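You operate a simulated robot arm through the tools that you are given. There is no shell and no other tool. Be economical: measure what you need, move in short steps, check, and stop when the job is done.

You are at the controls of a simulated robot arm. One attempt, no reset.

TASK
Swap the dead finned blue module for the grey one and prove the module lamp.
Fine: the supply stays off during the swap and ends off; blue module in the empty foam nest; module lever shut. Set down upright: finned blue module. Where these are worked on the way, their far stop is far enough and under half their travel is too little: module lever.

It is judged by the outcome, as a careful person would: the job done as asked, and still so three seconds after it is handed in. It fails if anything else is knocked over, pushed out of place, dropped, spilled or broken.

THE ROBOT
A 7-joint arm with a two-finger parallel gripper, fixed in place. Base frame: the origin is at the foot of the arm, x ahead of it, y to its left, z up; the work surface is at about z = 780. Units: mm, degrees, N and s.
Its first joint turns from -166.0 to 166.0 degrees. Payload 3.43 kg.
The tool frame sits at the grasp point between the pads (the TCP): z along the fingers, y along the line on which they close. The tips reach 30 mm beyond it. Largest opening 94 mm; finger width 28, thickness 10; the body of the gripper, 50 by 96 mm, starts 55 mm behind the TCP.
Orientation is that of the tool frame in the base frame, as a unit quaternion [w, x, y, z]. With the fingers straight down and closing along the base's y, the tool's x points along the base's -x, its y along +y and its z along -z.

THE INTERFACE
- The arm moves only by the tool move_arm. Its argument "increments" is a list of rows, each an object of numbers (a shift or turn left out is 0, a gripper value left out holds the last): "x", "y", "z": the shift along the base's x, y, z in units of 150 mm (1.0 is 150 mm); "ax", "ay", "az": the turn, a rotation vector about the base's x, y, z in units of 90 degrees (1.0 is 90 degrees); "claw": the gripper command, from -1 (shut) to 1 (fully open), values between in proportion. In form: [{"x": .., "y": .., "z": .., "ax": .., "ay": .., "az": .., "claw": ..}, ...]. A call has 1 to 10 rows; each row is the pose to reach, as a shift and turn from the pose commanded when the call began. A call with a number of a shift or a turn outside -1 to 1 is refused whole. A row lasts 0.2 s, in which the tool goes at most 50 mm and 8.6 degrees; a call with a longer step from one row to the next is refused whole, and so is a gripper value outside its range. Where a pose cannot be reached the arm comes as near as it can. A force on the tool above 90 N (or 10 N above the force at the start of the call, whichever is more), or a blocked arm, ends the call early, and 0.2 s more pass. The fingers move at their own pace (about 45 mm/s each) and stop on an object; they squeeze with about 23 N. The grip force told is the motor's: it shows also when the fingers shut on nothing. Time passes only in rows, and 0.2 s behind the last, so rows that repeat a pose let the fingers close. The reply holds the time, the measured pose of the TCP, the force on the tool along the base axes, the opening and the grip force, in the units named above and with some noise, with the torque about the TCP (base axes, N m) and any sound that the robot's microphone picked up, and new pictures: "views" is both (left out), scene, wrist or none.
- Cameras (640 x 400 px; columns grow to the right, rows downward): "scene" is fixed at [48.5, 501.2, 1387.8]; the picture's right is [-0.02, -1.00, 0.00], its down [-0.55, 0.01, -0.83] and it looks along [0.83, -0.01, -0.55] (base axes); focal length 357 px, centre (320, 200). "wrist" rides on the gripper at [76, 14, -102] in the tool frame; the picture's right is [-0.18, 0.98, 0.00], its down [-0.75, -0.14, -0.64] and it looks along [-0.63, -0.12, 0.77] (tool axes); focal length 243 px, centre (320, 200). There is no depth. A picture from a camera that has moved, and an enlarged one, comes with that camera's place and axes in the base frame and with its lens.
- move_column(by): slides the trunk up (or, below 0, down) by that many mm; the arm rides with it, the base frame stays. It gives what a move gives, with no picture.
- inspect(camera, box): a new picture of the part [left, top, right, bottom] of that camera's present view, enlarged. No time passes.
- job_done(): hands the job in; it is judged then, once.

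Go step by step. Nothing tells you positions but the pictures and the camera data: compare them with the known pose of the tool, close in by small moves and look again before you grip or let go. The budget is 120 turns and 200 pictures, counting those below and the enlarged ones. Unless the task says otherwise, let go and move clear before handing in, and close with one line.

The tools are called after "Call:" as name(argument=value, ...) on one line, values as JSON. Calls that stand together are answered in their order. move_arm: Moves the arm, as the interface text tells. Its arguments: {"type":"object","properties":{"increments":{"type":"array","items":{"type":"object","properties":{"x":{"type":"number"},"y":{"type":"number"},"z":{"type":"number"},"ax":{"type":"number"},"ay":{"type":"number"},"az":{"type":"number"},"claw":{"type":"number"}}}},"views":{"type":"string","enum":["both","scene","wrist","none"]}},"required":["increments"]} The other tools are called the same way: move_column (by) slides the trunk up or down; inspect (camera, box) takes an enlarged picture of a part of a camera's view; job_done () hands the job in.

At the start:

```text
time: 0.0
tcp_pos: [545.0, 432.5, 1092.9]
orientation: [0.0, 0.0, 1.0, -0.001]
contact_force: [0.3, 0.5, -0.1]
torque: [-0.01, -0.02, -0.02]
gripper_width: 94.0
grasp_force: 0.1
trunk travel left (down, up): [-250.0, 240.0]
```

scene: 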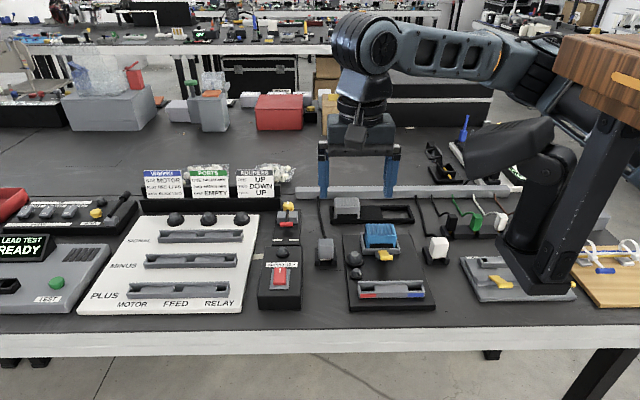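
wrist: 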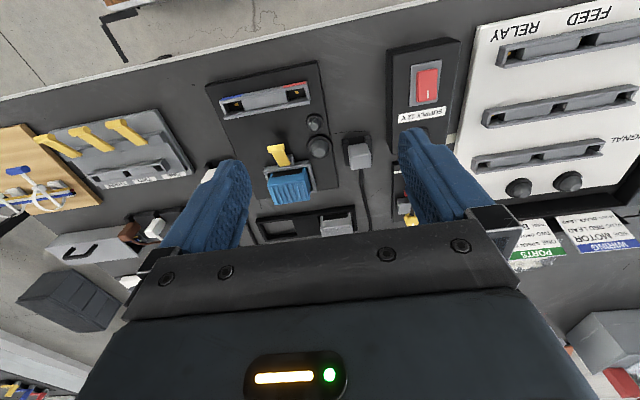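

I see the module board with the blue finned module, a yellow lever, a foam tray with the grey module, a supply switch and an array of plugs. I'll look closer first.

Call:
inspect(camera="scene", box=[240, 180, 440, 320])

Call:
inspect(camera="wrist", box=[200, 40, 460, 250])

Call:
inspect(camera="scene", box=[130, 155, 310, 255])

```text
2.86 times, centred on (340, 250) of scene
camera zoom: at [48.5, 501.2, 1387.8], right [-0.02, -1.0, 0.0], down [-0.55, 0.01, -0.83], along [0.83, -0.01, -0.55], focal length 1020 px, centre (263, 57)
```

zoom: 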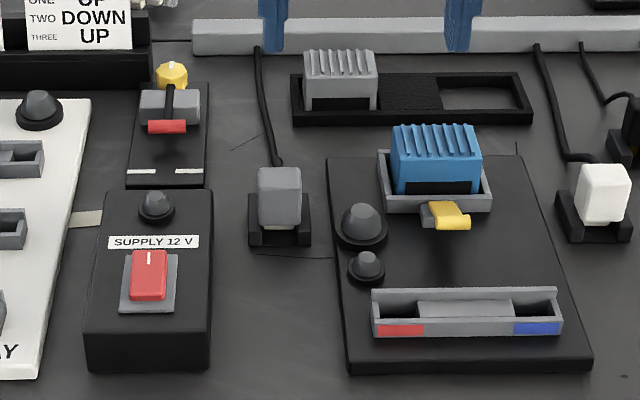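

```text
1.90 times, centred on (330, 145) of wrist
camera zoom: at [468.4, 446.0, 1195.7], right [0.19, 0.98, 0.0], down [0.75, -0.14, 0.64], along [0.63, -0.12, -0.77], focal length 462 px, centre (301, 305)
```

zoom: 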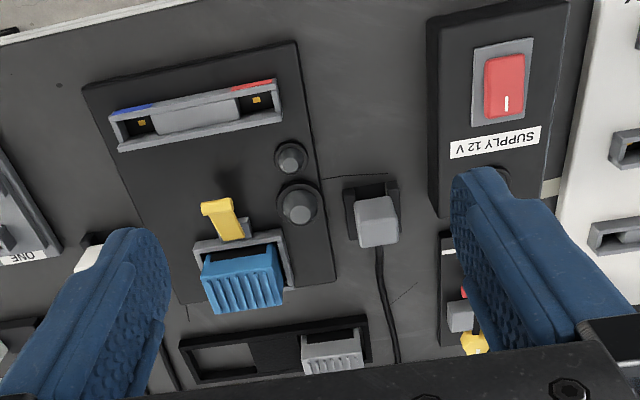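

```text
3.56 times, centred on (220, 205) of scene
camera zoom: at [48.5, 501.2, 1387.8], right [-0.02, -1.0, 0.0], down [-0.55, 0.01, -0.83], along [0.83, -0.01, -0.55], focal length 1269 px, centre (676, 182)
```

zoom: 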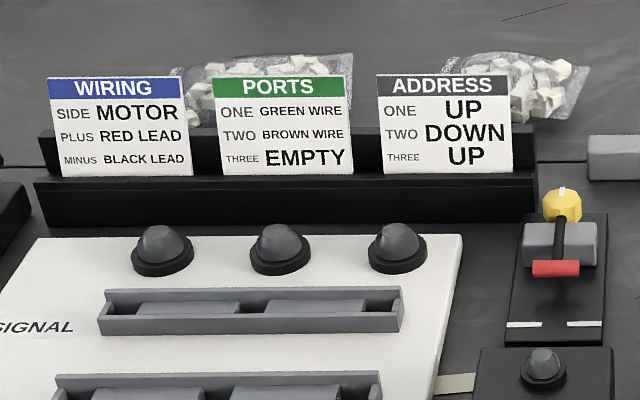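

The supply appears off: its lamp is dark. I'll move closer over the module board for a clearer view.

Call:
move_arm(increments=[{"x": 0.06, "y": -0.2, "z": -0.15}, {"x": 0.12, "y": -0.4, "z": -0.3}, {"x": 0.2, "y": -0.6, "z": -0.5}, {"x": 0.2, "y": -0.6, "z": -0.5}], views="both")

Call:
inspect(camera="wrist", box=[180, 0, 500, 200])

```text
time: 1.0
tcp_pos: [577.0, 341.9, 1017.4]
orientation: [0.0, 0.001, 1.0, 0.0]
contact_force: [0.1, 0.2, 0.0]
torque: [0.03, -0.01, 0.02]
gripper_width: 94.2
grasp_force: 0.0
trunk travel left (down, up): [-250.0, 240.0]
camera wrist: at [499.4, 355.2, 1120.1], right [0.19, 0.98, 0.0], down [0.75, -0.14, 0.64], along [0.63, -0.12, -0.77], focal length 243 px, centre (320, 200)
```

scene: 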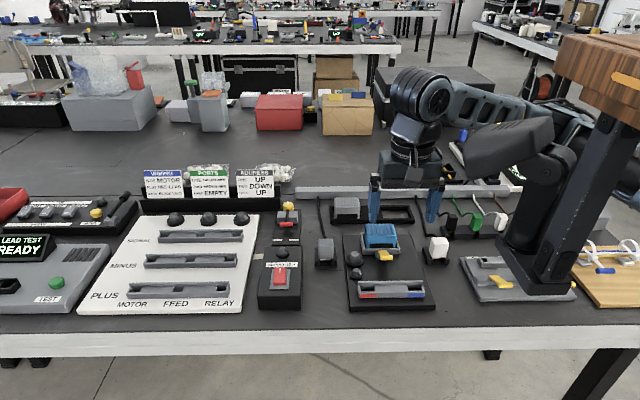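
wrist: 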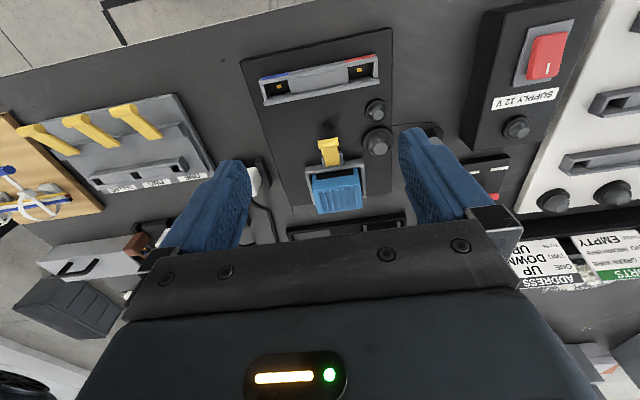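

```text
2.00 times, centred on (340, 100) of wrist
camera zoom: at [499.4, 355.2, 1120.1], right [0.19, 0.98, 0.0], down [0.75, -0.14, 0.64], along [0.63, -0.12, -0.77], focal length 485 px, centre (280, 400)
```

zoom: 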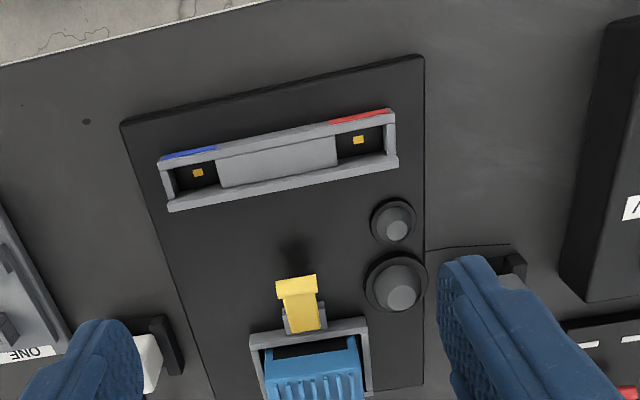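

The board has two domes (large and small), a contact strip, the socket and a yellow lever. I'll zoom on the key items.

Call:
inspect(camera="scene", box=[250, 195, 310, 310])

Call:
inspect(camera="scene", box=[335, 215, 435, 310])

Call:
inspect(camera="wrist", box=[290, 90, 410, 230])

Call:
inspect(camera="wrist", box=[450, 10, 580, 200])

```text
3.48 times, centred on (280, 252) of scene
camera zoom: at [48.5, 501.2, 1387.8], right [-0.02, -1.0, 0.0], down [-0.55, 0.01, -0.83], along [0.83, -0.01, -0.55], focal length 1241 px, centre (459, 17)
```

zoom: 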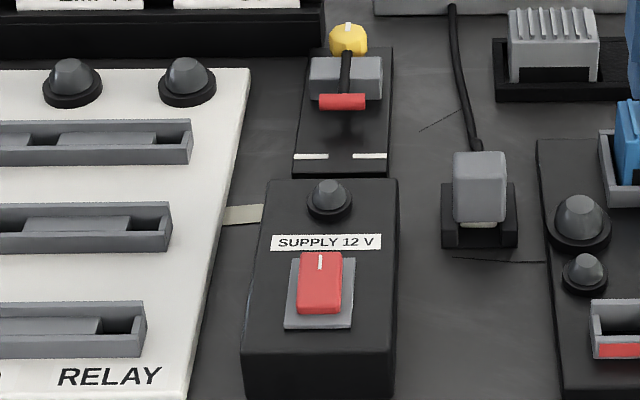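

```text
4.21 times, centred on (385, 262) of scene
camera zoom: at [48.5, 501.2, 1387.8], right [-0.02, -1.0, 0.0], down [-0.55, 0.01, -0.83], along [0.83, -0.01, -0.55], focal length 1503 px, centre (46, -63)
```

zoom: 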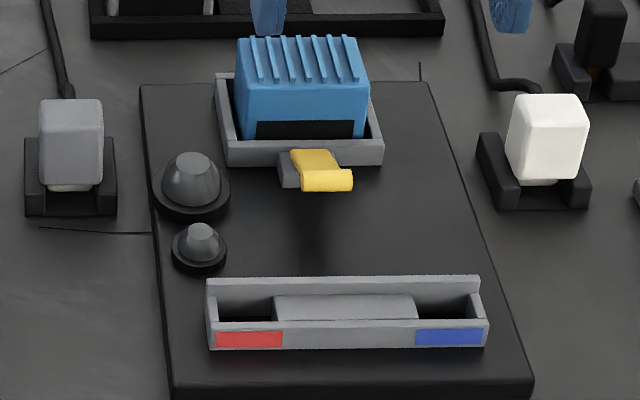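

```text
2.86 times, centred on (350, 160) of wrist
camera zoom: at [499.4, 355.2, 1120.1], right [0.19, 0.98, 0.0], down [0.75, -0.14, 0.64], along [0.63, -0.12, -0.77], focal length 693 px, centre (234, 314)
```

zoom: 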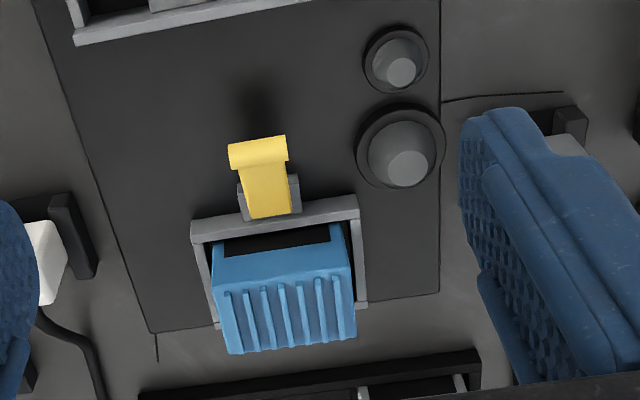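

```text
2.11 times, centred on (515, 105) of wrist
camera zoom: at [499.4, 355.2, 1120.1], right [0.19, 0.98, 0.0], down [0.75, -0.14, 0.64], along [0.63, -0.12, -0.77], focal length 511 px, centre (-90, 400)
```

zoom: 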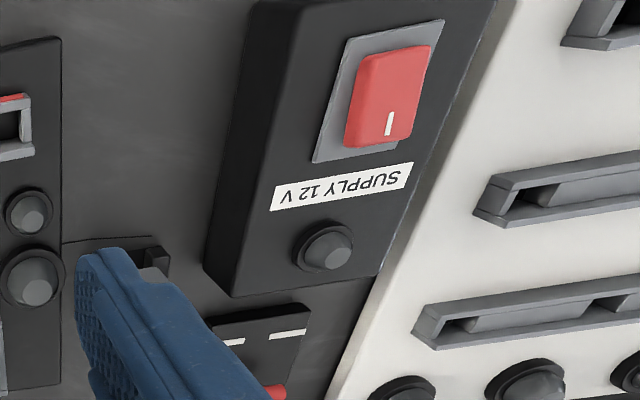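

Estimated positions: blue module's front top edge is near (704, 343, 853), about 64 wide in y and 46 deep in x. The lever tip is near (639, 341, 840). I'll get a closer view to refine this.

Call:
move_arm(increments=[{"x": -0.06, "z": -0.3}, {"x": -0.12, "z": -0.55}, {"x": -0.12, "z": -0.55}], views="wrist")

Call:
inspect(camera="wrist", box=[240, 80, 440, 205])

```text
time: 1.8
tcp_pos: [558.0, 342.2, 934.6]
orientation: [0.0, 0.001, 1.0, 0.0]
contact_force: [-0.2, 0.2, 0.2]
torque: [0.03, 0.02, 0.02]
gripper_width: 94.1
grasp_force: 0.1
trunk travel left (down, up): [-250.0, 240.0]
camera wrist: at [480.4, 355.7, 1037.3], right [0.19, 0.98, 0.0], down [0.75, -0.14, 0.64], along [0.63, -0.12, -0.77], focal length 243 px, centre (320, 200)
```

wrist: 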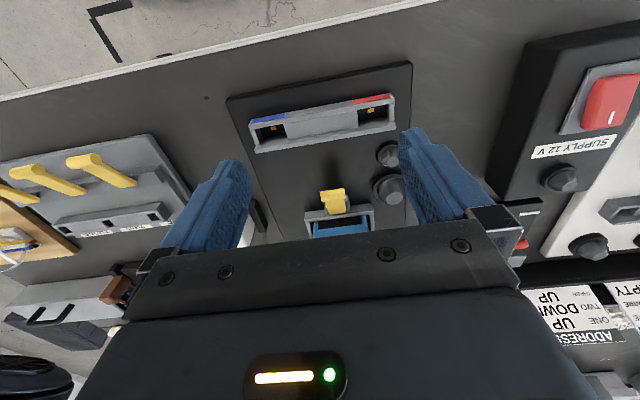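

```text
3.20 times, centred on (340, 142) of wrist
camera zoom: at [480.4, 355.7, 1037.3], right [0.19, 0.98, 0.0], down [0.75, -0.14, 0.64], along [0.63, -0.12, -0.77], focal length 776 px, centre (256, 384)
```

zoom: 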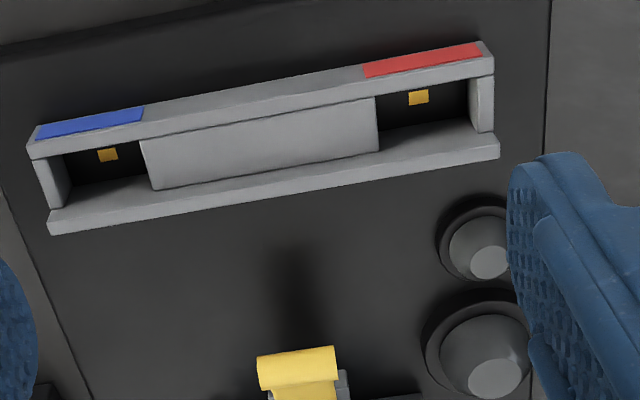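

Lever tip refined to about (635, 342, 843), with a bar about 25 wide. I'll move over it with the gripper part-closed.

Call:
move_arm(increments=[{"x": 0.25, "claw": 0.1}, {"x": 0.51, "claw": 0.1}, {"x": 0.51, "z": -0.2, "claw": 0.1}, {"x": 0.51, "z": -0.43, "claw": 0.1}, {"x": 0.51, "z": -0.43, "claw": 0.1}], views="both")

Call:
inspect(camera="scene", box=[335, 205, 435, 300])

Call:
inspect(camera="wrist", box=[220, 60, 440, 200])

```text
time: 3.0
tcp_pos: [635.9, 342.9, 870.2]
orientation: [-0.001, 0.0, 1.0, 0.0]
contact_force: [0.2, 1.0, -0.5]
torque: [-0.02, 0.02, 0.0]
gripper_width: 51.7
grasp_force: 0.1
trunk travel left (down, up): [-250.0, 240.0]
camera wrist: at [557.1, 355.7, 973.1], right [0.19, 0.98, 0.0], down [0.75, -0.14, 0.64], along [0.63, -0.12, -0.77], focal length 243 px, centre (320, 200)
```

scene: 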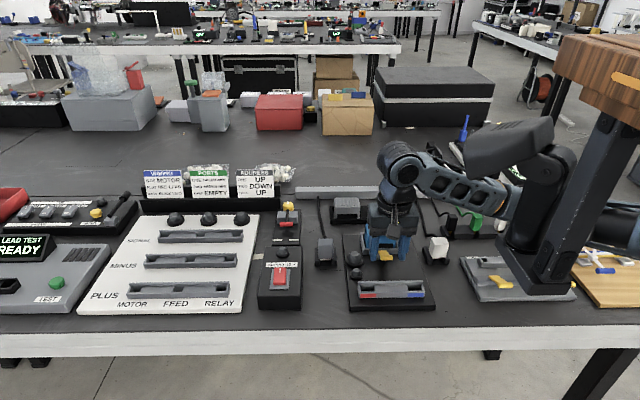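
wrist: 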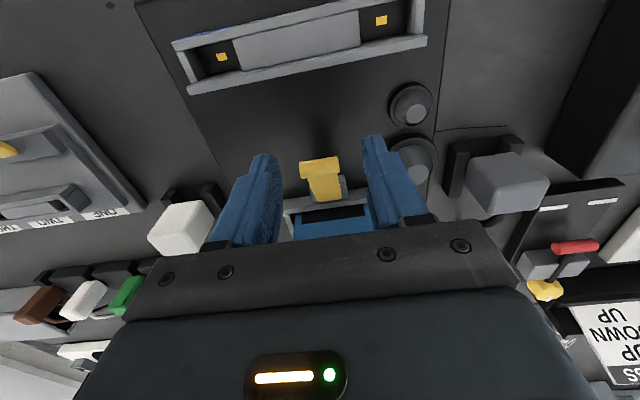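

```text
4.21 times, centred on (385, 252) of scene
camera zoom: at [48.5, 501.2, 1387.8], right [-0.02, -1.0, 0.0], down [-0.55, 0.01, -0.83], along [0.83, -0.01, -0.55], focal length 1503 px, centre (46, -21)
```

zoom: 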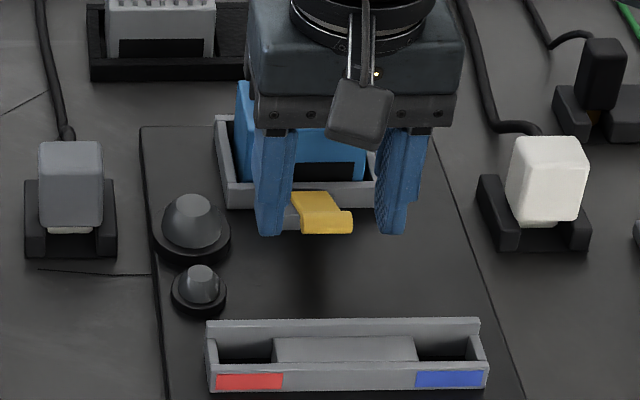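

```text
2.86 times, centred on (330, 130) of wrist
camera zoom: at [557.1, 355.7, 973.1], right [0.19, 0.98, 0.0], down [0.75, -0.14, 0.64], along [0.63, -0.12, -0.77], focal length 693 px, centre (291, 400)
```

zoom: 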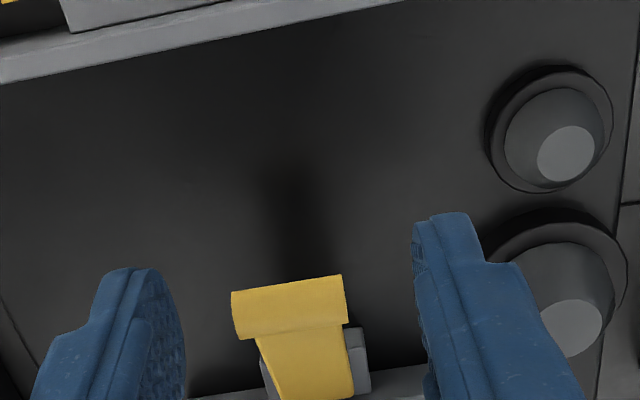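

The lever bar sits between the fingertips. I'll lower slightly and close on it.

Call:
move_arm(increments=[{"x": 0.007, "y": -0.01, "z": -0.06, "claw": 0.1}, {"x": 0.007, "y": -0.01, "z": -0.06, "claw": -0.3}, {"x": 0.007, "y": -0.01, "z": -0.06, "claw": -0.6}, {"x": 0.007, "y": -0.01, "z": -0.06, "claw": -0.6}, {"x": 0.007, "y": -0.01, "z": -0.06, "claw": -0.6}], views="wrist")

Call:
inspect(camera="scene", box=[335, 205, 435, 300])

```text
time: 4.2
tcp_pos: [635.5, 339.2, 861.6]
orientation: [0.0, 0.001, 1.0, -0.001]
contact_force: [-2.9, -14.2, -1.4]
torque: [-0.43, 0.2, -0.18]
gripper_width: 25.9
grasp_force: 45.7
trunk travel left (down, up): [-250.0, 240.0]
camera wrist: at [558.2, 353.8, 964.3], right [0.19, 0.98, 0.0], down [0.75, -0.14, 0.64], along [0.63, -0.12, -0.77], focal length 243 px, centre (320, 200)
```

wrist: 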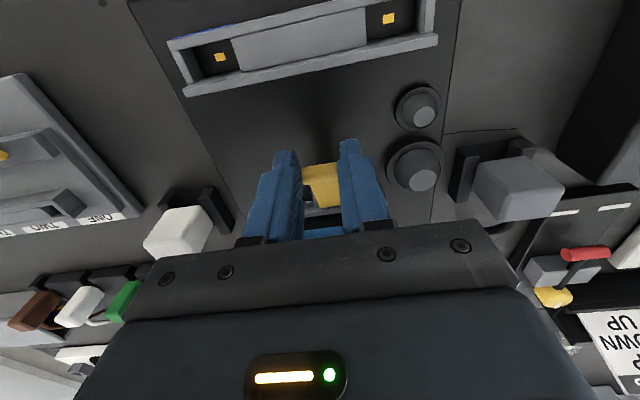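

```text
4.21 times, centred on (385, 252) of scene
camera zoom: at [48.5, 501.2, 1387.8], right [-0.02, -1.0, 0.0], down [-0.55, 0.01, -0.83], along [0.83, -0.01, -0.55], focal length 1503 px, centre (46, -21)
```

zoom: 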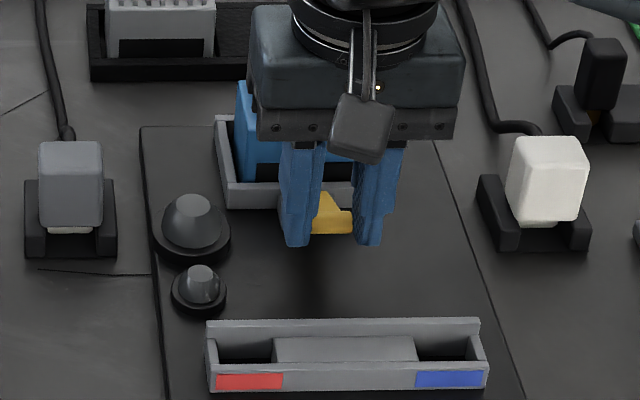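

Lever gripped. I'll ease off the side load and try lifting it a little along the arc.

Call:
move_arm(increments=[{"y": -0.015}, {"x": 0.02, "y": -0.015, "z": 0.03}, {"x": 0.045, "y": -0.015, "z": 0.06}, {"x": 0.045, "y": -0.015, "z": 0.06}], views="none")

Call:
inspect(camera="scene", box=[335, 205, 435, 300])

```text
time: 5.2
tcp_pos: [639.8, 340.3, 870.2]
orientation: [-0.001, -0.001, 1.0, 0.0]
contact_force: [-15.8, 8.3, -17.2]
torque: [0.11, 1.74, 0.0]
gripper_width: 25.7
grasp_force: 45.0
trunk travel left (down, up): [-250.0, 240.0]
```

```text
4.21 times, centred on (385, 252) of scene
camera zoom: at [48.5, 501.2, 1387.8], right [-0.02, -1.0, 0.0], down [-0.55, 0.01, -0.83], along [0.83, -0.01, -0.55], focal length 1503 px, centre (46, -21)
```

zoom: 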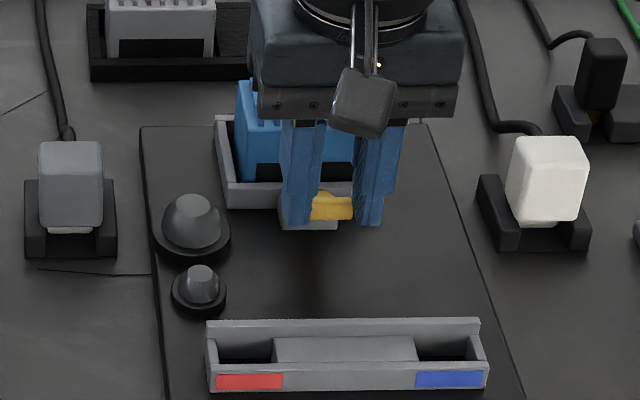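

The lever moves with some resistance. I'll continue along the arc.

Call:
move_arm(increments=[{"x": 0.035, "y": 0.005, "z": 0.04}, {"x": 0.08, "y": 0.005, "z": 0.075}, {"x": 0.13, "y": 0.005, "z": 0.1}, {"x": 0.13, "y": 0.005, "z": 0.1}], views="none")

Call:
inspect(camera="scene", box=[335, 205, 435, 300])

```text
time: 6.2
tcp_pos: [661.2, 339.1, 886.0]
orientation: [0.001, 0.001, 1.0, 0.0]
contact_force: [-2.7, 12.7, 3.7]
torque: [0.43, 0.06, 0.02]
gripper_width: 26.2
grasp_force: 7.0
trunk travel left (down, up): [-250.0, 240.0]
```

```text
4.21 times, centred on (385, 252) of scene
camera zoom: at [48.5, 501.2, 1387.8], right [-0.02, -1.0, 0.0], down [-0.55, 0.01, -0.83], along [0.83, -0.01, -0.55], focal length 1503 px, centre (46, -21)
```

zoom: 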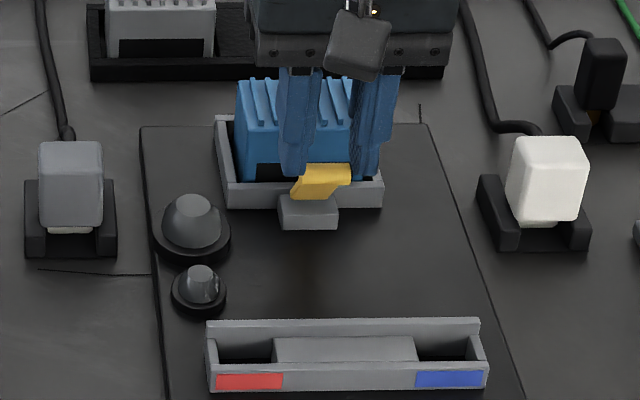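

Lever is rising. Continuing toward upright while keeping the tips above the module.

Call:
move_arm(increments=[{"x": 0.06, "y": -0.004, "z": 0.03}, {"x": 0.12, "y": -0.004, "z": 0.045}, {"x": 0.12, "y": -0.004, "z": 0.045}], views="wrist")

Call:
inspect(camera="scene", box=[335, 205, 435, 300])

```text
time: 7.0
tcp_pos: [678.9, 339.1, 892.3]
orientation: [0.0, 0.001, 1.0, 0.0]
contact_force: [-3.8, 14.2, -0.3]
torque: [0.42, 0.24, -0.08]
gripper_width: 27.1
grasp_force: 6.8
trunk travel left (down, up): [-250.0, 240.0]
camera wrist: at [601.9, 352.8, 995.2], right [0.18, 0.98, 0.0], down [0.75, -0.14, 0.64], along [0.63, -0.12, -0.77], focal length 243 px, centre (320, 200)
```

wrist: 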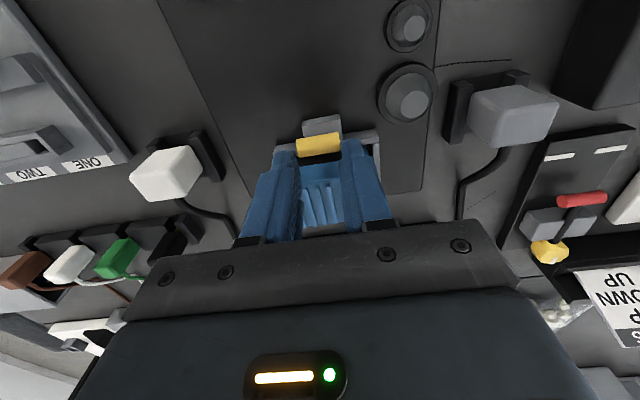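

```text
4.21 times, centred on (385, 252) of scene
camera zoom: at [48.5, 501.2, 1387.8], right [-0.02, -1.0, 0.0], down [-0.55, 0.01, -0.83], along [0.83, -0.01, -0.55], focal length 1503 px, centre (46, -21)
```

zoom: 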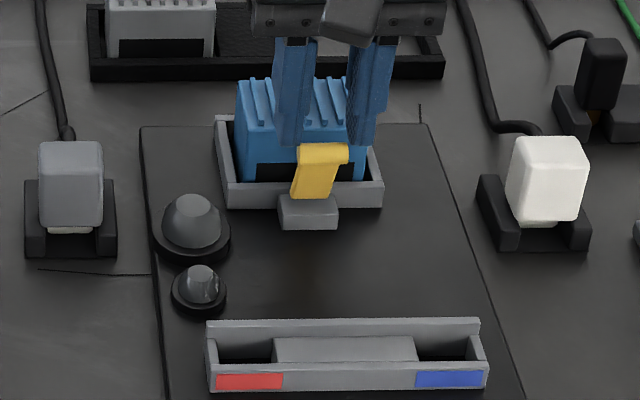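

The lever is nearly upright, and the bar slipped to the near edge of the pads. I'll release, back off, shut the fingers and push it to its far stop.

Call:
move_arm(increments=[{"claw": -0.1}, {"claw": -0.1}, {"x": -0.15, "claw": -0.1}, {"x": -0.35, "claw": -0.1}, {"x": -0.35, "z": -0.08, "claw": -1}, {"x": -0.35, "z": -0.08, "claw": -1}, {"x": -0.35, "z": -0.08, "claw": -1}], views="wrist")

Call:
inspect(camera="scene", box=[335, 205, 435, 300])

```text
time: 8.6
tcp_pos: [627.5, 338.6, 882.2]
orientation: [0.0, 0.001, 1.0, -0.001]
contact_force: [0.1, 1.2, -0.3]
torque: [0.01, 0.01, -0.01]
gripper_width: 0.0
grasp_force: 23.0
trunk travel left (down, up): [-250.0, 240.0]
camera wrist: at [549.4, 352.5, 983.7], right [0.19, 0.98, 0.0], down [0.75, -0.14, 0.64], along [0.63, -0.12, -0.77], focal length 243 px, centre (320, 200)
```

wrist: 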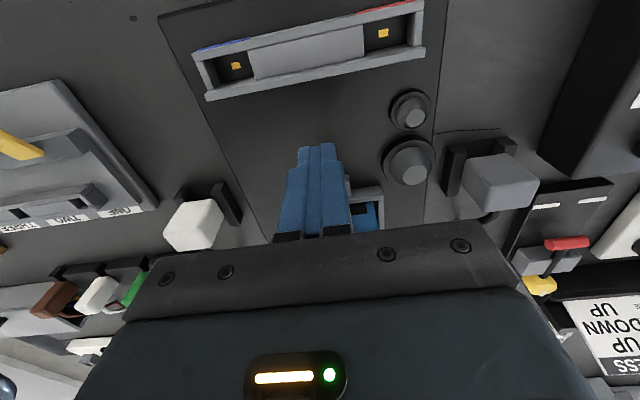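

```text
4.21 times, centred on (385, 252) of scene
camera zoom: at [48.5, 501.2, 1387.8], right [-0.02, -1.0, 0.0], down [-0.55, 0.01, -0.83], along [0.83, -0.01, -0.55], focal length 1503 px, centre (46, -21)
```

zoom: 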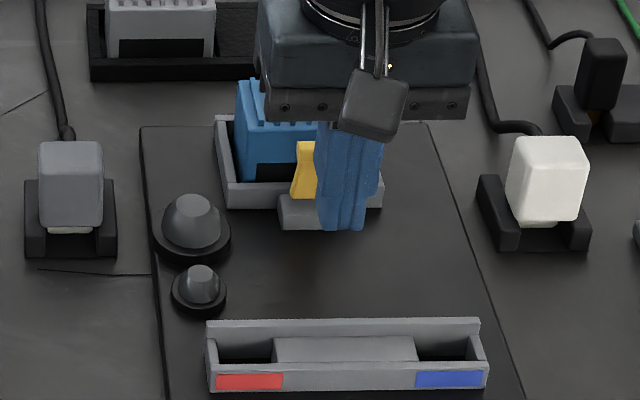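

Call:
move_arm(increments=[{"x": 0.1}, {"x": 0.17}, {"x": 0.24}, {"x": 0.24}], views="none")

Call:
inspect(camera="scene", box=[335, 205, 435, 300])

```text
time: 9.6
tcp_pos: [662.2, 338.1, 880.3]
orientation: [0.0, 0.001, 1.0, 0.0]
contact_force: [-8.6, -2.2, 2.7]
torque: [-0.12, 0.13, -0.05]
gripper_width: 0.0
grasp_force: 22.1
trunk travel left (down, up): [-250.0, 240.0]
```

```text
4.21 times, centred on (385, 252) of scene
camera zoom: at [48.5, 501.2, 1387.8], right [-0.02, -1.0, 0.0], down [-0.55, 0.01, -0.83], along [0.83, -0.01, -0.55], focal length 1503 px, centre (46, -21)
```

zoom: 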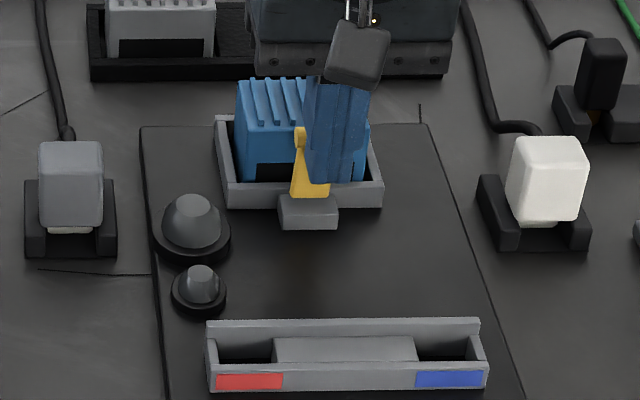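

Call:
move_arm(increments=[{"x": 0.04}, {"x": 0.08}, {"x": 0.08}], views="none")

Call:
inspect(camera="scene", box=[335, 205, 435, 300])

```text
time: 10.3
tcp_pos: [663.7, 339.7, 879.5]
orientation: [-0.011, -0.014, 1.0, -0.002]
contact_force: [-39.5, -7.0, 11.8]
torque: [-0.57, 0.63, -0.15]
gripper_width: 0.1
grasp_force: 23.5
trunk travel left (down, up): [-250.0, 240.0]
stopped in row 3: the force on the tool passed its limit at 92 N (the readings are from after the stop); the commanded pose is now the measured one
```

```text
4.21 times, centred on (385, 252) of scene
camera zoom: at [48.5, 501.2, 1387.8], right [-0.02, -1.0, 0.0], down [-0.55, 0.01, -0.83], along [0.83, -0.01, -0.55], focal length 1503 px, centre (46, -21)
```

zoom: 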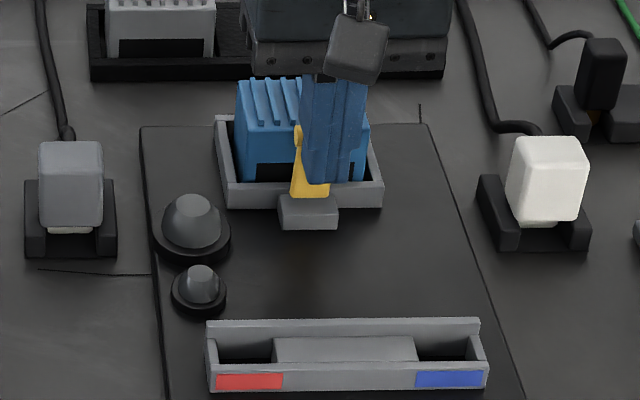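

The lever hit its far stop, upright. Next I'll back off, straighten the small tilt, rise, open and position over the blue module.

Call:
move_arm(increments=[{"x": -0.1, "ax": 0.0025, "ay": -0.014, "az": -0.018}, {"x": -0.1, "z": 0.25, "ax": 0.0025, "ay": -0.014, "az": -0.018}, {"x": 0.1, "z": 0.45, "ax": 0.0025, "ay": -0.014, "az": -0.018, "claw": 1}, {"x": 0.42, "y": 0.01, "z": 0.45, "ax": 0.0025, "ay": -0.014, "az": -0.018, "claw": 1}, {"x": 0.42, "y": 0.01, "z": 0.45, "ax": 0.0025, "ay": -0.014, "az": -0.018, "claw": 1}, {"x": 0.42, "y": 0.01, "z": 0.45, "ax": 0.0025, "ay": -0.014, "az": -0.018, "claw": 1}], views="both")

Call:
inspect(camera="scene", box=[335, 185, 435, 280])

Call:
inspect(camera="wrist", box=[220, 80, 440, 230])

```text
time: 11.7
tcp_pos: [731.2, 341.1, 948.7]
orientation: [0.003, 0.007, 1.0, 0.002]
contact_force: [0.2, -0.5, 0.5]
torque: [-0.01, 0.04, -0.05]
gripper_width: 86.3
grasp_force: 0.1
trunk travel left (down, up): [-250.0, 240.0]
camera wrist: at [654.0, 355.7, 1049.8], right [0.2, 0.98, 0.0], down [0.75, -0.15, 0.65], along [0.63, -0.13, -0.76], focal length 243 px, centre (320, 200)
```

scene: 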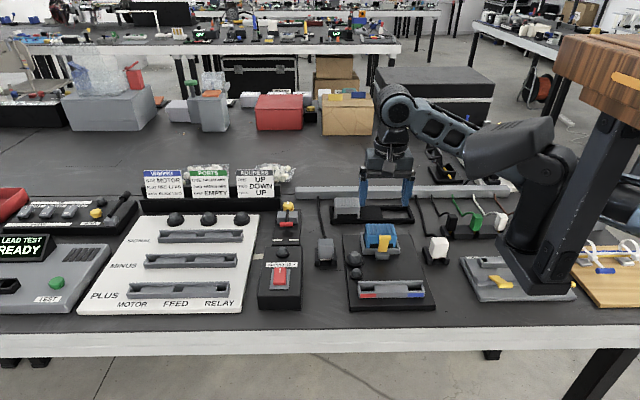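
wrist: 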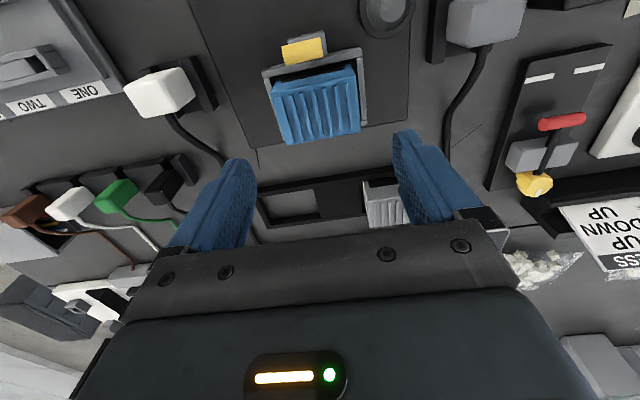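

```text
4.21 times, centred on (385, 232) of scene
camera zoom: at [48.5, 501.2, 1387.8], right [-0.02, -1.0, 0.0], down [-0.55, 0.01, -0.83], along [0.83, -0.01, -0.55], focal length 1503 px, centre (46, 63)
```

zoom: 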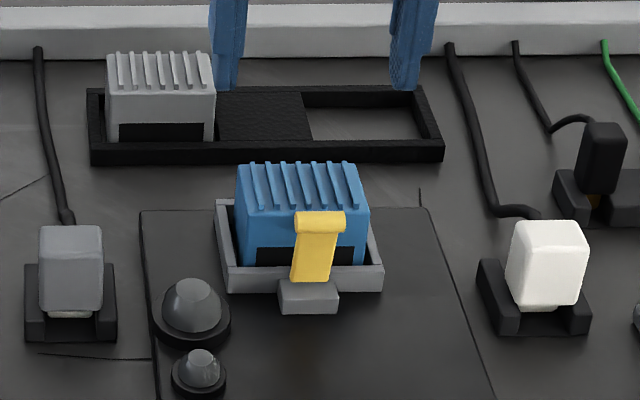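

```text
2.67 times, centred on (330, 155) of wrist
camera zoom: at [654.0, 355.7, 1049.8], right [0.2, 0.98, 0.0], down [0.75, -0.15, 0.65], along [0.63, -0.13, -0.76], focal length 647 px, centre (293, 320)
```

zoom: 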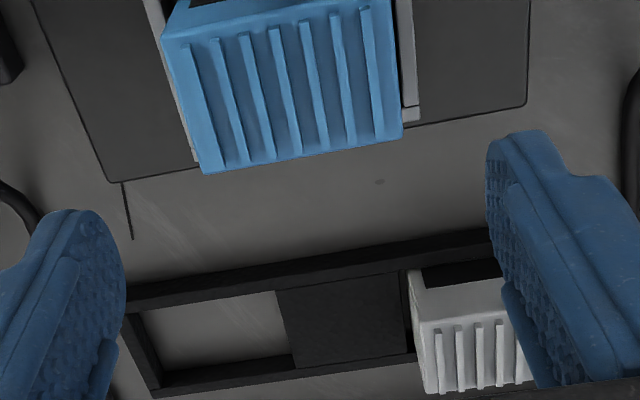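

Blue module centre is about (726, 339), top z about 853, socket rim about 815. I'll descend around it, keeping the tips above the rim.

Call:
move_arm(increments=[{"x": -0.033, "y": -0.014, "z": -0.2, "ax": -0.0025, "ay": 0.004, "az": 0.009, "claw": 1}, {"x": -0.033, "y": -0.014, "z": -0.4, "ax": -0.0025, "ay": 0.004, "az": 0.009, "claw": 1}, {"x": -0.033, "y": -0.014, "z": -0.4, "ax": -0.0025, "ay": 0.004, "az": 0.009, "claw": 1}], views="wrist")

Call:
inspect(camera="scene", box=[335, 185, 435, 280])

```text
time: 12.5
tcp_pos: [725.3, 339.9, 887.4]
orientation: [0.0, -0.001, 1.0, -0.002]
contact_force: [0.0, 0.4, 0.4]
torque: [0.01, 0.0, 0.0]
gripper_width: 93.9
grasp_force: 0.0
trunk travel left (down, up): [-250.0, 240.0]
camera wrist: at [648.8, 352.9, 990.0], right [0.18, 0.98, 0.0], down [0.75, -0.14, 0.64], along [0.63, -0.12, -0.77], focal length 243 px, centre (320, 200)
```

wrist: 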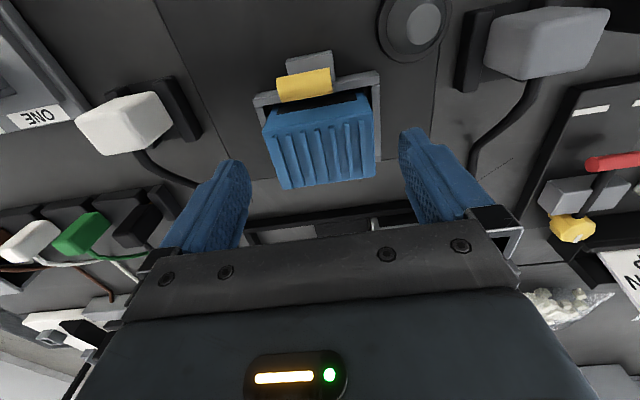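

```text
4.21 times, centred on (385, 232) of scene
camera zoom: at [48.5, 501.2, 1387.8], right [-0.02, -1.0, 0.0], down [-0.55, 0.01, -0.83], along [0.83, -0.01, -0.55], focal length 1503 px, centre (46, 63)
```

zoom: 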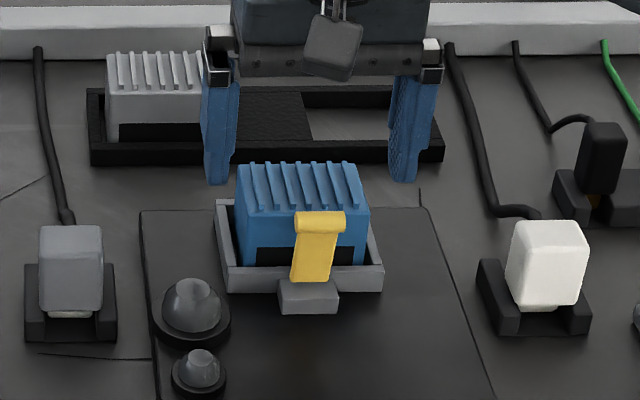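

Call:
move_arm(increments=[{"z": -0.13, "claw": 1}, {"z": -0.25, "claw": 1}, {"z": -0.25, "claw": 0.3}, {"z": -0.25, "claw": 0.2}, {"z": -0.25, "claw": 0.2}, {"z": -0.25, "claw": 0.2}], views="wrist")

Call:
inspect(camera="scene", box=[335, 185, 435, 280])

```text
time: 13.9
tcp_pos: [726.1, 338.9, 851.2]
orientation: [0.001, -0.002, 1.0, -0.001]
contact_force: [1.1, 1.3, 11.8]
torque: [0.58, -0.06, -0.04]
gripper_width: 69.7
grasp_force: 23.5
trunk travel left (down, up): [-250.0, 240.0]
camera wrist: at [648.9, 353.0, 953.3], right [0.18, 0.98, 0.0], down [0.75, -0.14, 0.64], along [0.63, -0.12, -0.77], focal length 243 px, centre (320, 200)
```

wrist: 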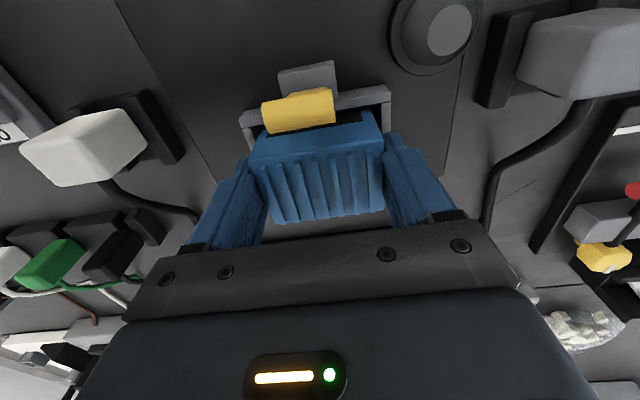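

```text
4.21 times, centred on (385, 232) of scene
camera zoom: at [48.5, 501.2, 1387.8], right [-0.02, -1.0, 0.0], down [-0.55, 0.01, -0.83], along [0.83, -0.01, -0.55], focal length 1503 px, centre (46, 63)
```

zoom: 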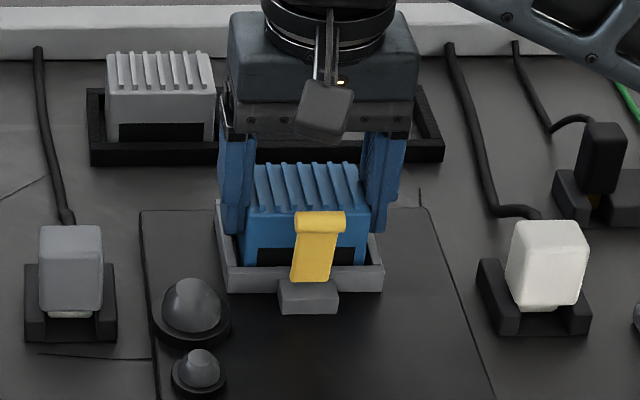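

The fingers stopped at 69.7 mm on the module, with the tips lightly touching the rim. I'll lift gently and watch whether the module comes along.

Call:
move_arm(increments=[{"z": 0.02, "claw": 0}, {"z": 0.05, "claw": 0}, {"z": 0.1, "claw": 0}, {"z": 0.15, "claw": 0}, {"z": 0.15, "claw": 0}], views="none")

Call:
inspect(camera="scene", box=[335, 185, 435, 280])

```text
time: 15.1
tcp_pos: [725.7, 338.8, 871.9]
orientation: [0.0, -0.002, 1.0, -0.001]
contact_force: [0.3, 0.3, -1.4]
torque: [0.01, -0.01, 0.01]
gripper_width: 69.5
grasp_force: 23.3
trunk travel left (down, up): [-250.0, 240.0]
```

```text
4.21 times, centred on (385, 232) of scene
camera zoom: at [48.5, 501.2, 1387.8], right [-0.02, -1.0, 0.0], down [-0.55, 0.01, -0.83], along [0.83, -0.01, -0.55], focal length 1503 px, centre (46, 63)
```

zoom: 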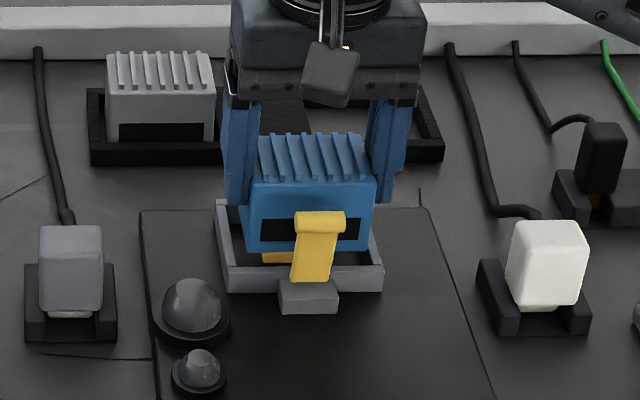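

The blue module lifted free. I'll raise it well clear and carry it toward the empty nest, then measure.

Call:
move_arm(increments=[{"z": 0.2, "claw": 0}, {"z": 0.4, "claw": 0}, {"z": 0.6, "claw": 0}, {"x": 0.2, "y": -0.1, "z": 0.6}, {"x": 0.4, "y": -0.2, "z": 0.6}, {"x": 0.6, "y": -0.3, "z": 0.6}, {"x": 0.8, "y": -0.38, "z": 0.6}, {"x": 0.95, "y": -0.41, "z": 0.6}, {"x": 0.95, "y": -0.41, "z": 0.6}], views="both")

Call:
inspect(camera="scene", box=[320, 145, 440, 245])

Call:
inspect(camera="wrist", box=[220, 60, 500, 240])

```text
time: 17.1
tcp_pos: [868.5, 276.7, 962.4]
orientation: [0.0, -0.001, 1.0, -0.002]
contact_force: [-0.1, -0.2, -2.2]
torque: [0.0, 0.0, -0.02]
gripper_width: 69.7
grasp_force: 22.7
trunk travel left (down, up): [-250.0, 240.0]
camera wrist: at [791.2, 290.9, 1065.1], right [0.18, 0.98, 0.0], down [0.75, -0.14, 0.64], along [0.63, -0.12, -0.77], focal length 243 px, centre (320, 200)
```

scene: 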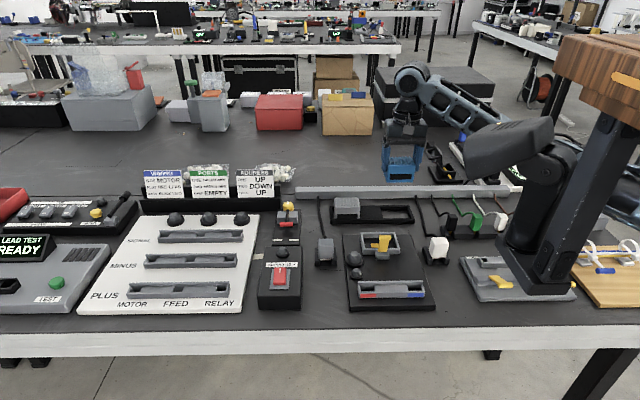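
wrist: 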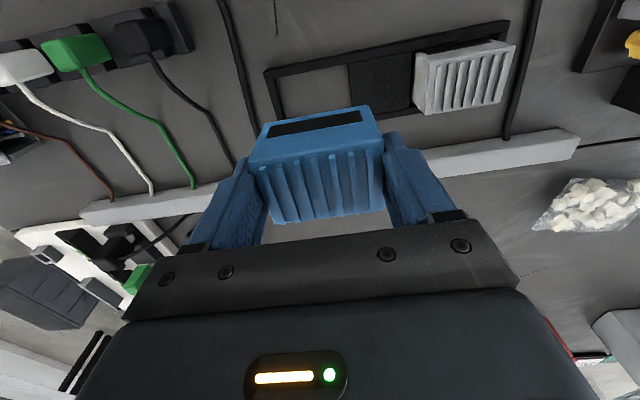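

```text
4.00 times, centred on (380, 195) of scene
camera zoom: at [48.5, 501.2, 1387.8], right [-0.02, -1.0, 0.0], down [-0.55, 0.01, -0.83], along [0.83, -0.01, -0.55], focal length 1428 px, centre (80, 220)
```

zoom: 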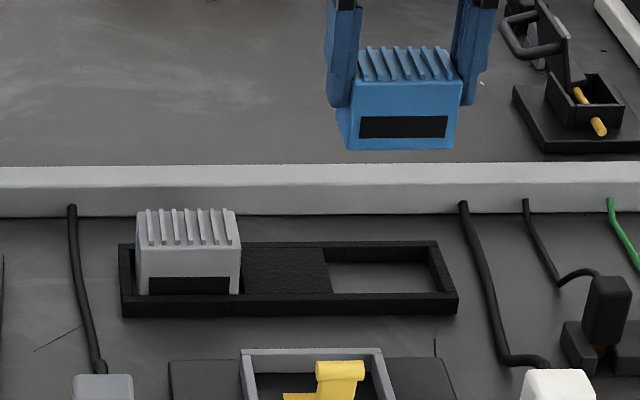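

```text
2.22 times, centred on (360, 150) of wrist
camera zoom: at [791.2, 290.9, 1065.1], right [0.18, 0.98, 0.0], down [0.75, -0.14, 0.64], along [0.63, -0.12, -0.77], focal length 539 px, centre (231, 311)
```

zoom: 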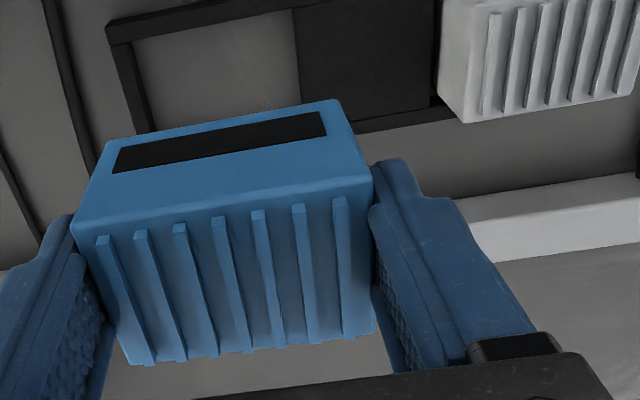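

Blue's bottom is about z 914 and the nest centre is estimated at (873, 277). I'll lower to just above the rim and compare against the grey module and nest walls.

Call:
move_arm(increments=[{"x": 0.03, "y": 0.003, "z": -0.2}, {"x": 0.03, "y": 0.003, "z": -0.4}, {"x": 0.03, "y": 0.003, "z": -0.6}, {"x": 0.03, "y": 0.003, "z": -0.6}], views="wrist")

Call:
inspect(camera="scene", box=[320, 165, 440, 245])

Call:
inspect(camera="wrist", box=[220, 20, 540, 220])

```text
time: 18.1
tcp_pos: [872.0, 276.6, 870.9]
orientation: [0.0, 0.0, 1.0, -0.002]
contact_force: [-0.2, 0.5, -2.1]
torque: [0.0, -0.02, 0.02]
gripper_width: 69.4
grasp_force: 23.3
trunk travel left (down, up): [-250.0, 240.0]
camera wrist: at [795.4, 291.1, 974.9], right [0.18, 0.98, 0.0], down [0.75, -0.14, 0.64], along [0.63, -0.12, -0.77], focal length 243 px, centre (320, 200)
```

wrist: 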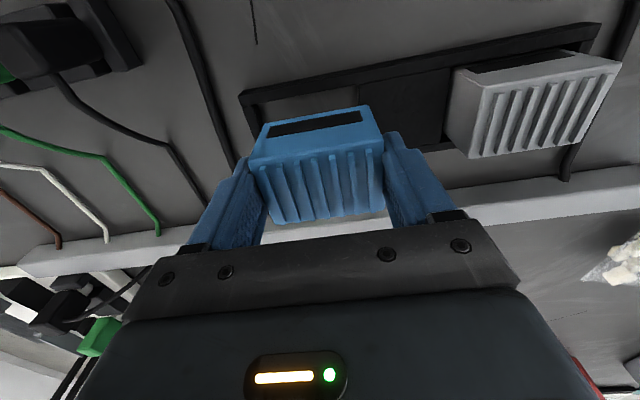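

```text
5.00 times, centred on (380, 205) of scene
camera zoom: at [48.5, 501.2, 1387.8], right [-0.02, -1.0, 0.0], down [-0.55, 0.01, -0.83], along [0.83, -0.01, -0.55], focal length 1784 px, centre (20, 175)
```

zoom: 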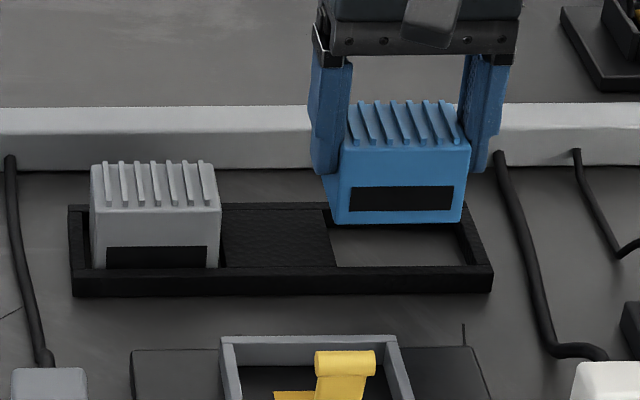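

```text
2.00 times, centred on (380, 120) of wrist
camera zoom: at [795.4, 291.1, 974.9], right [0.18, 0.98, 0.0], down [0.75, -0.14, 0.64], along [0.63, -0.12, -0.77], focal length 485 px, centre (200, 360)
```

zoom: 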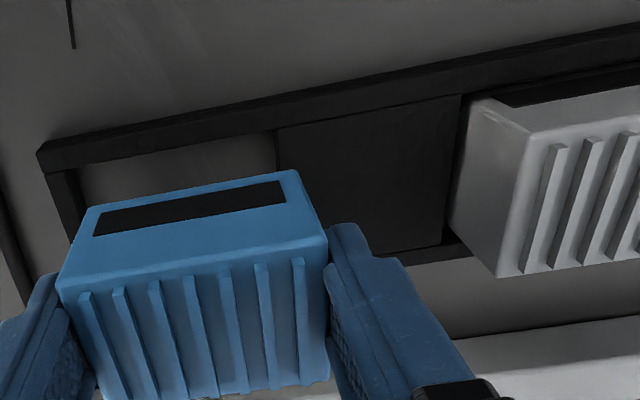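

Nest centre relative to the module: it needs about 5.5 mm to −y, and x is fine. I'll correct that, lower to just above the rim and look again.

Call:
move_arm(increments=[{"y": -0.037}, {"y": -0.037, "z": -0.07}, {"y": -0.037, "z": -0.12}, {"y": -0.037, "z": -0.12}], views="none")

Call:
inspect(camera="scene", box=[370, 185, 430, 230])

Call:
inspect(camera="wrist", box=[210, 40, 460, 200])

```text
time: 19.1
tcp_pos: [872.8, 272.5, 854.0]
orientation: [0.0, -0.001, 1.0, -0.003]
contact_force: [-0.2, -0.4, -2.3]
torque: [-0.01, 0.02, 0.03]
gripper_width: 69.6
grasp_force: 22.7
trunk travel left (down, up): [-250.0, 240.0]
```

```text
8.89 times, centred on (400, 208) of scene
camera zoom: at [48.5, 501.2, 1387.8], right [-0.02, -1.0, 0.0], down [-0.55, 0.01, -0.83], along [0.83, -0.01, -0.55], focal length 3172 px, centre (-391, 133)
```

zoom: 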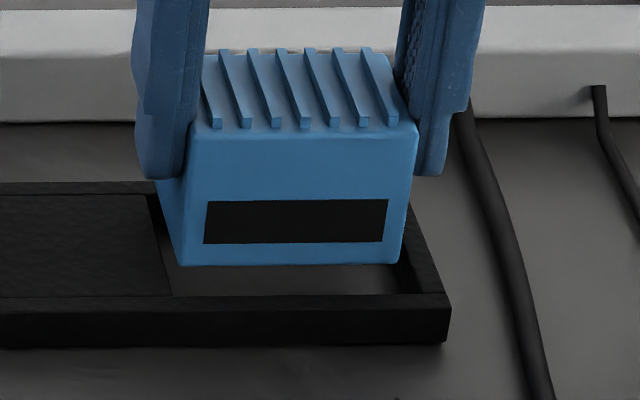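

```text
2.50 times, centred on (335, 120) of wrist
camera zoom: at [796.0, 286.2, 957.1], right [0.18, 0.98, 0.0], down [0.75, -0.14, 0.64], along [0.63, -0.12, -0.77], focal length 606 px, centre (282, 400)
```

zoom: 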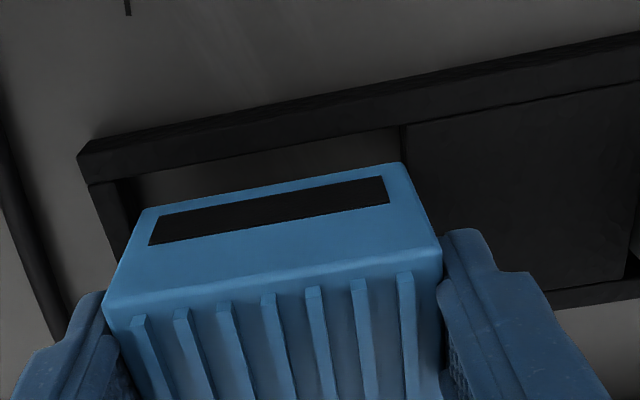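

Clearance is fine. Another 3 mm to −y centres it, then I'll lower into the nest.

Call:
move_arm(increments=[{"y": -0.02}, {"y": -0.02, "z": -0.04}, {"y": -0.02, "z": -0.08}, {"y": -0.02, "z": -0.11}, {"y": -0.02, "z": -0.13}, {"y": -0.02, "z": -0.13}], views="none")

Call:
inspect(camera="scene", box=[330, 185, 430, 245])

```text
time: 20.5
tcp_pos: [872.9, 269.9, 834.8]
orientation: [0.0, 0.0, 1.0, -0.001]
contact_force: [-0.9, -0.9, 1.2]
torque: [0.14, -0.01, 0.08]
gripper_width: 69.8
grasp_force: 23.1
trunk travel left (down, up): [-250.0, 240.0]
```

```text
6.40 times, centred on (380, 215) of scene
camera zoom: at [48.5, 501.2, 1387.8], right [-0.02, -1.0, 0.0], down [-0.55, 0.01, -0.83], along [0.83, -0.01, -0.55], focal length 2284 px, centre (-64, 104)
```

zoom: 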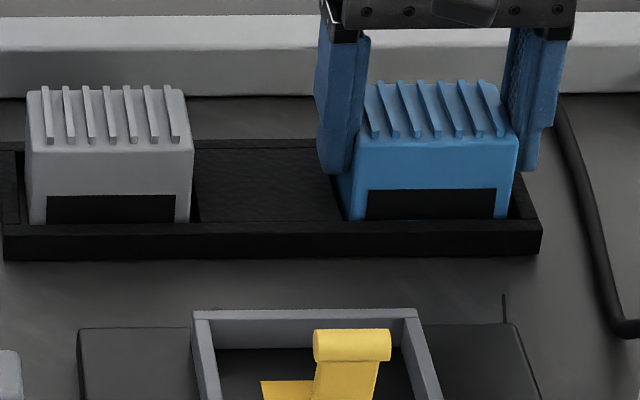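

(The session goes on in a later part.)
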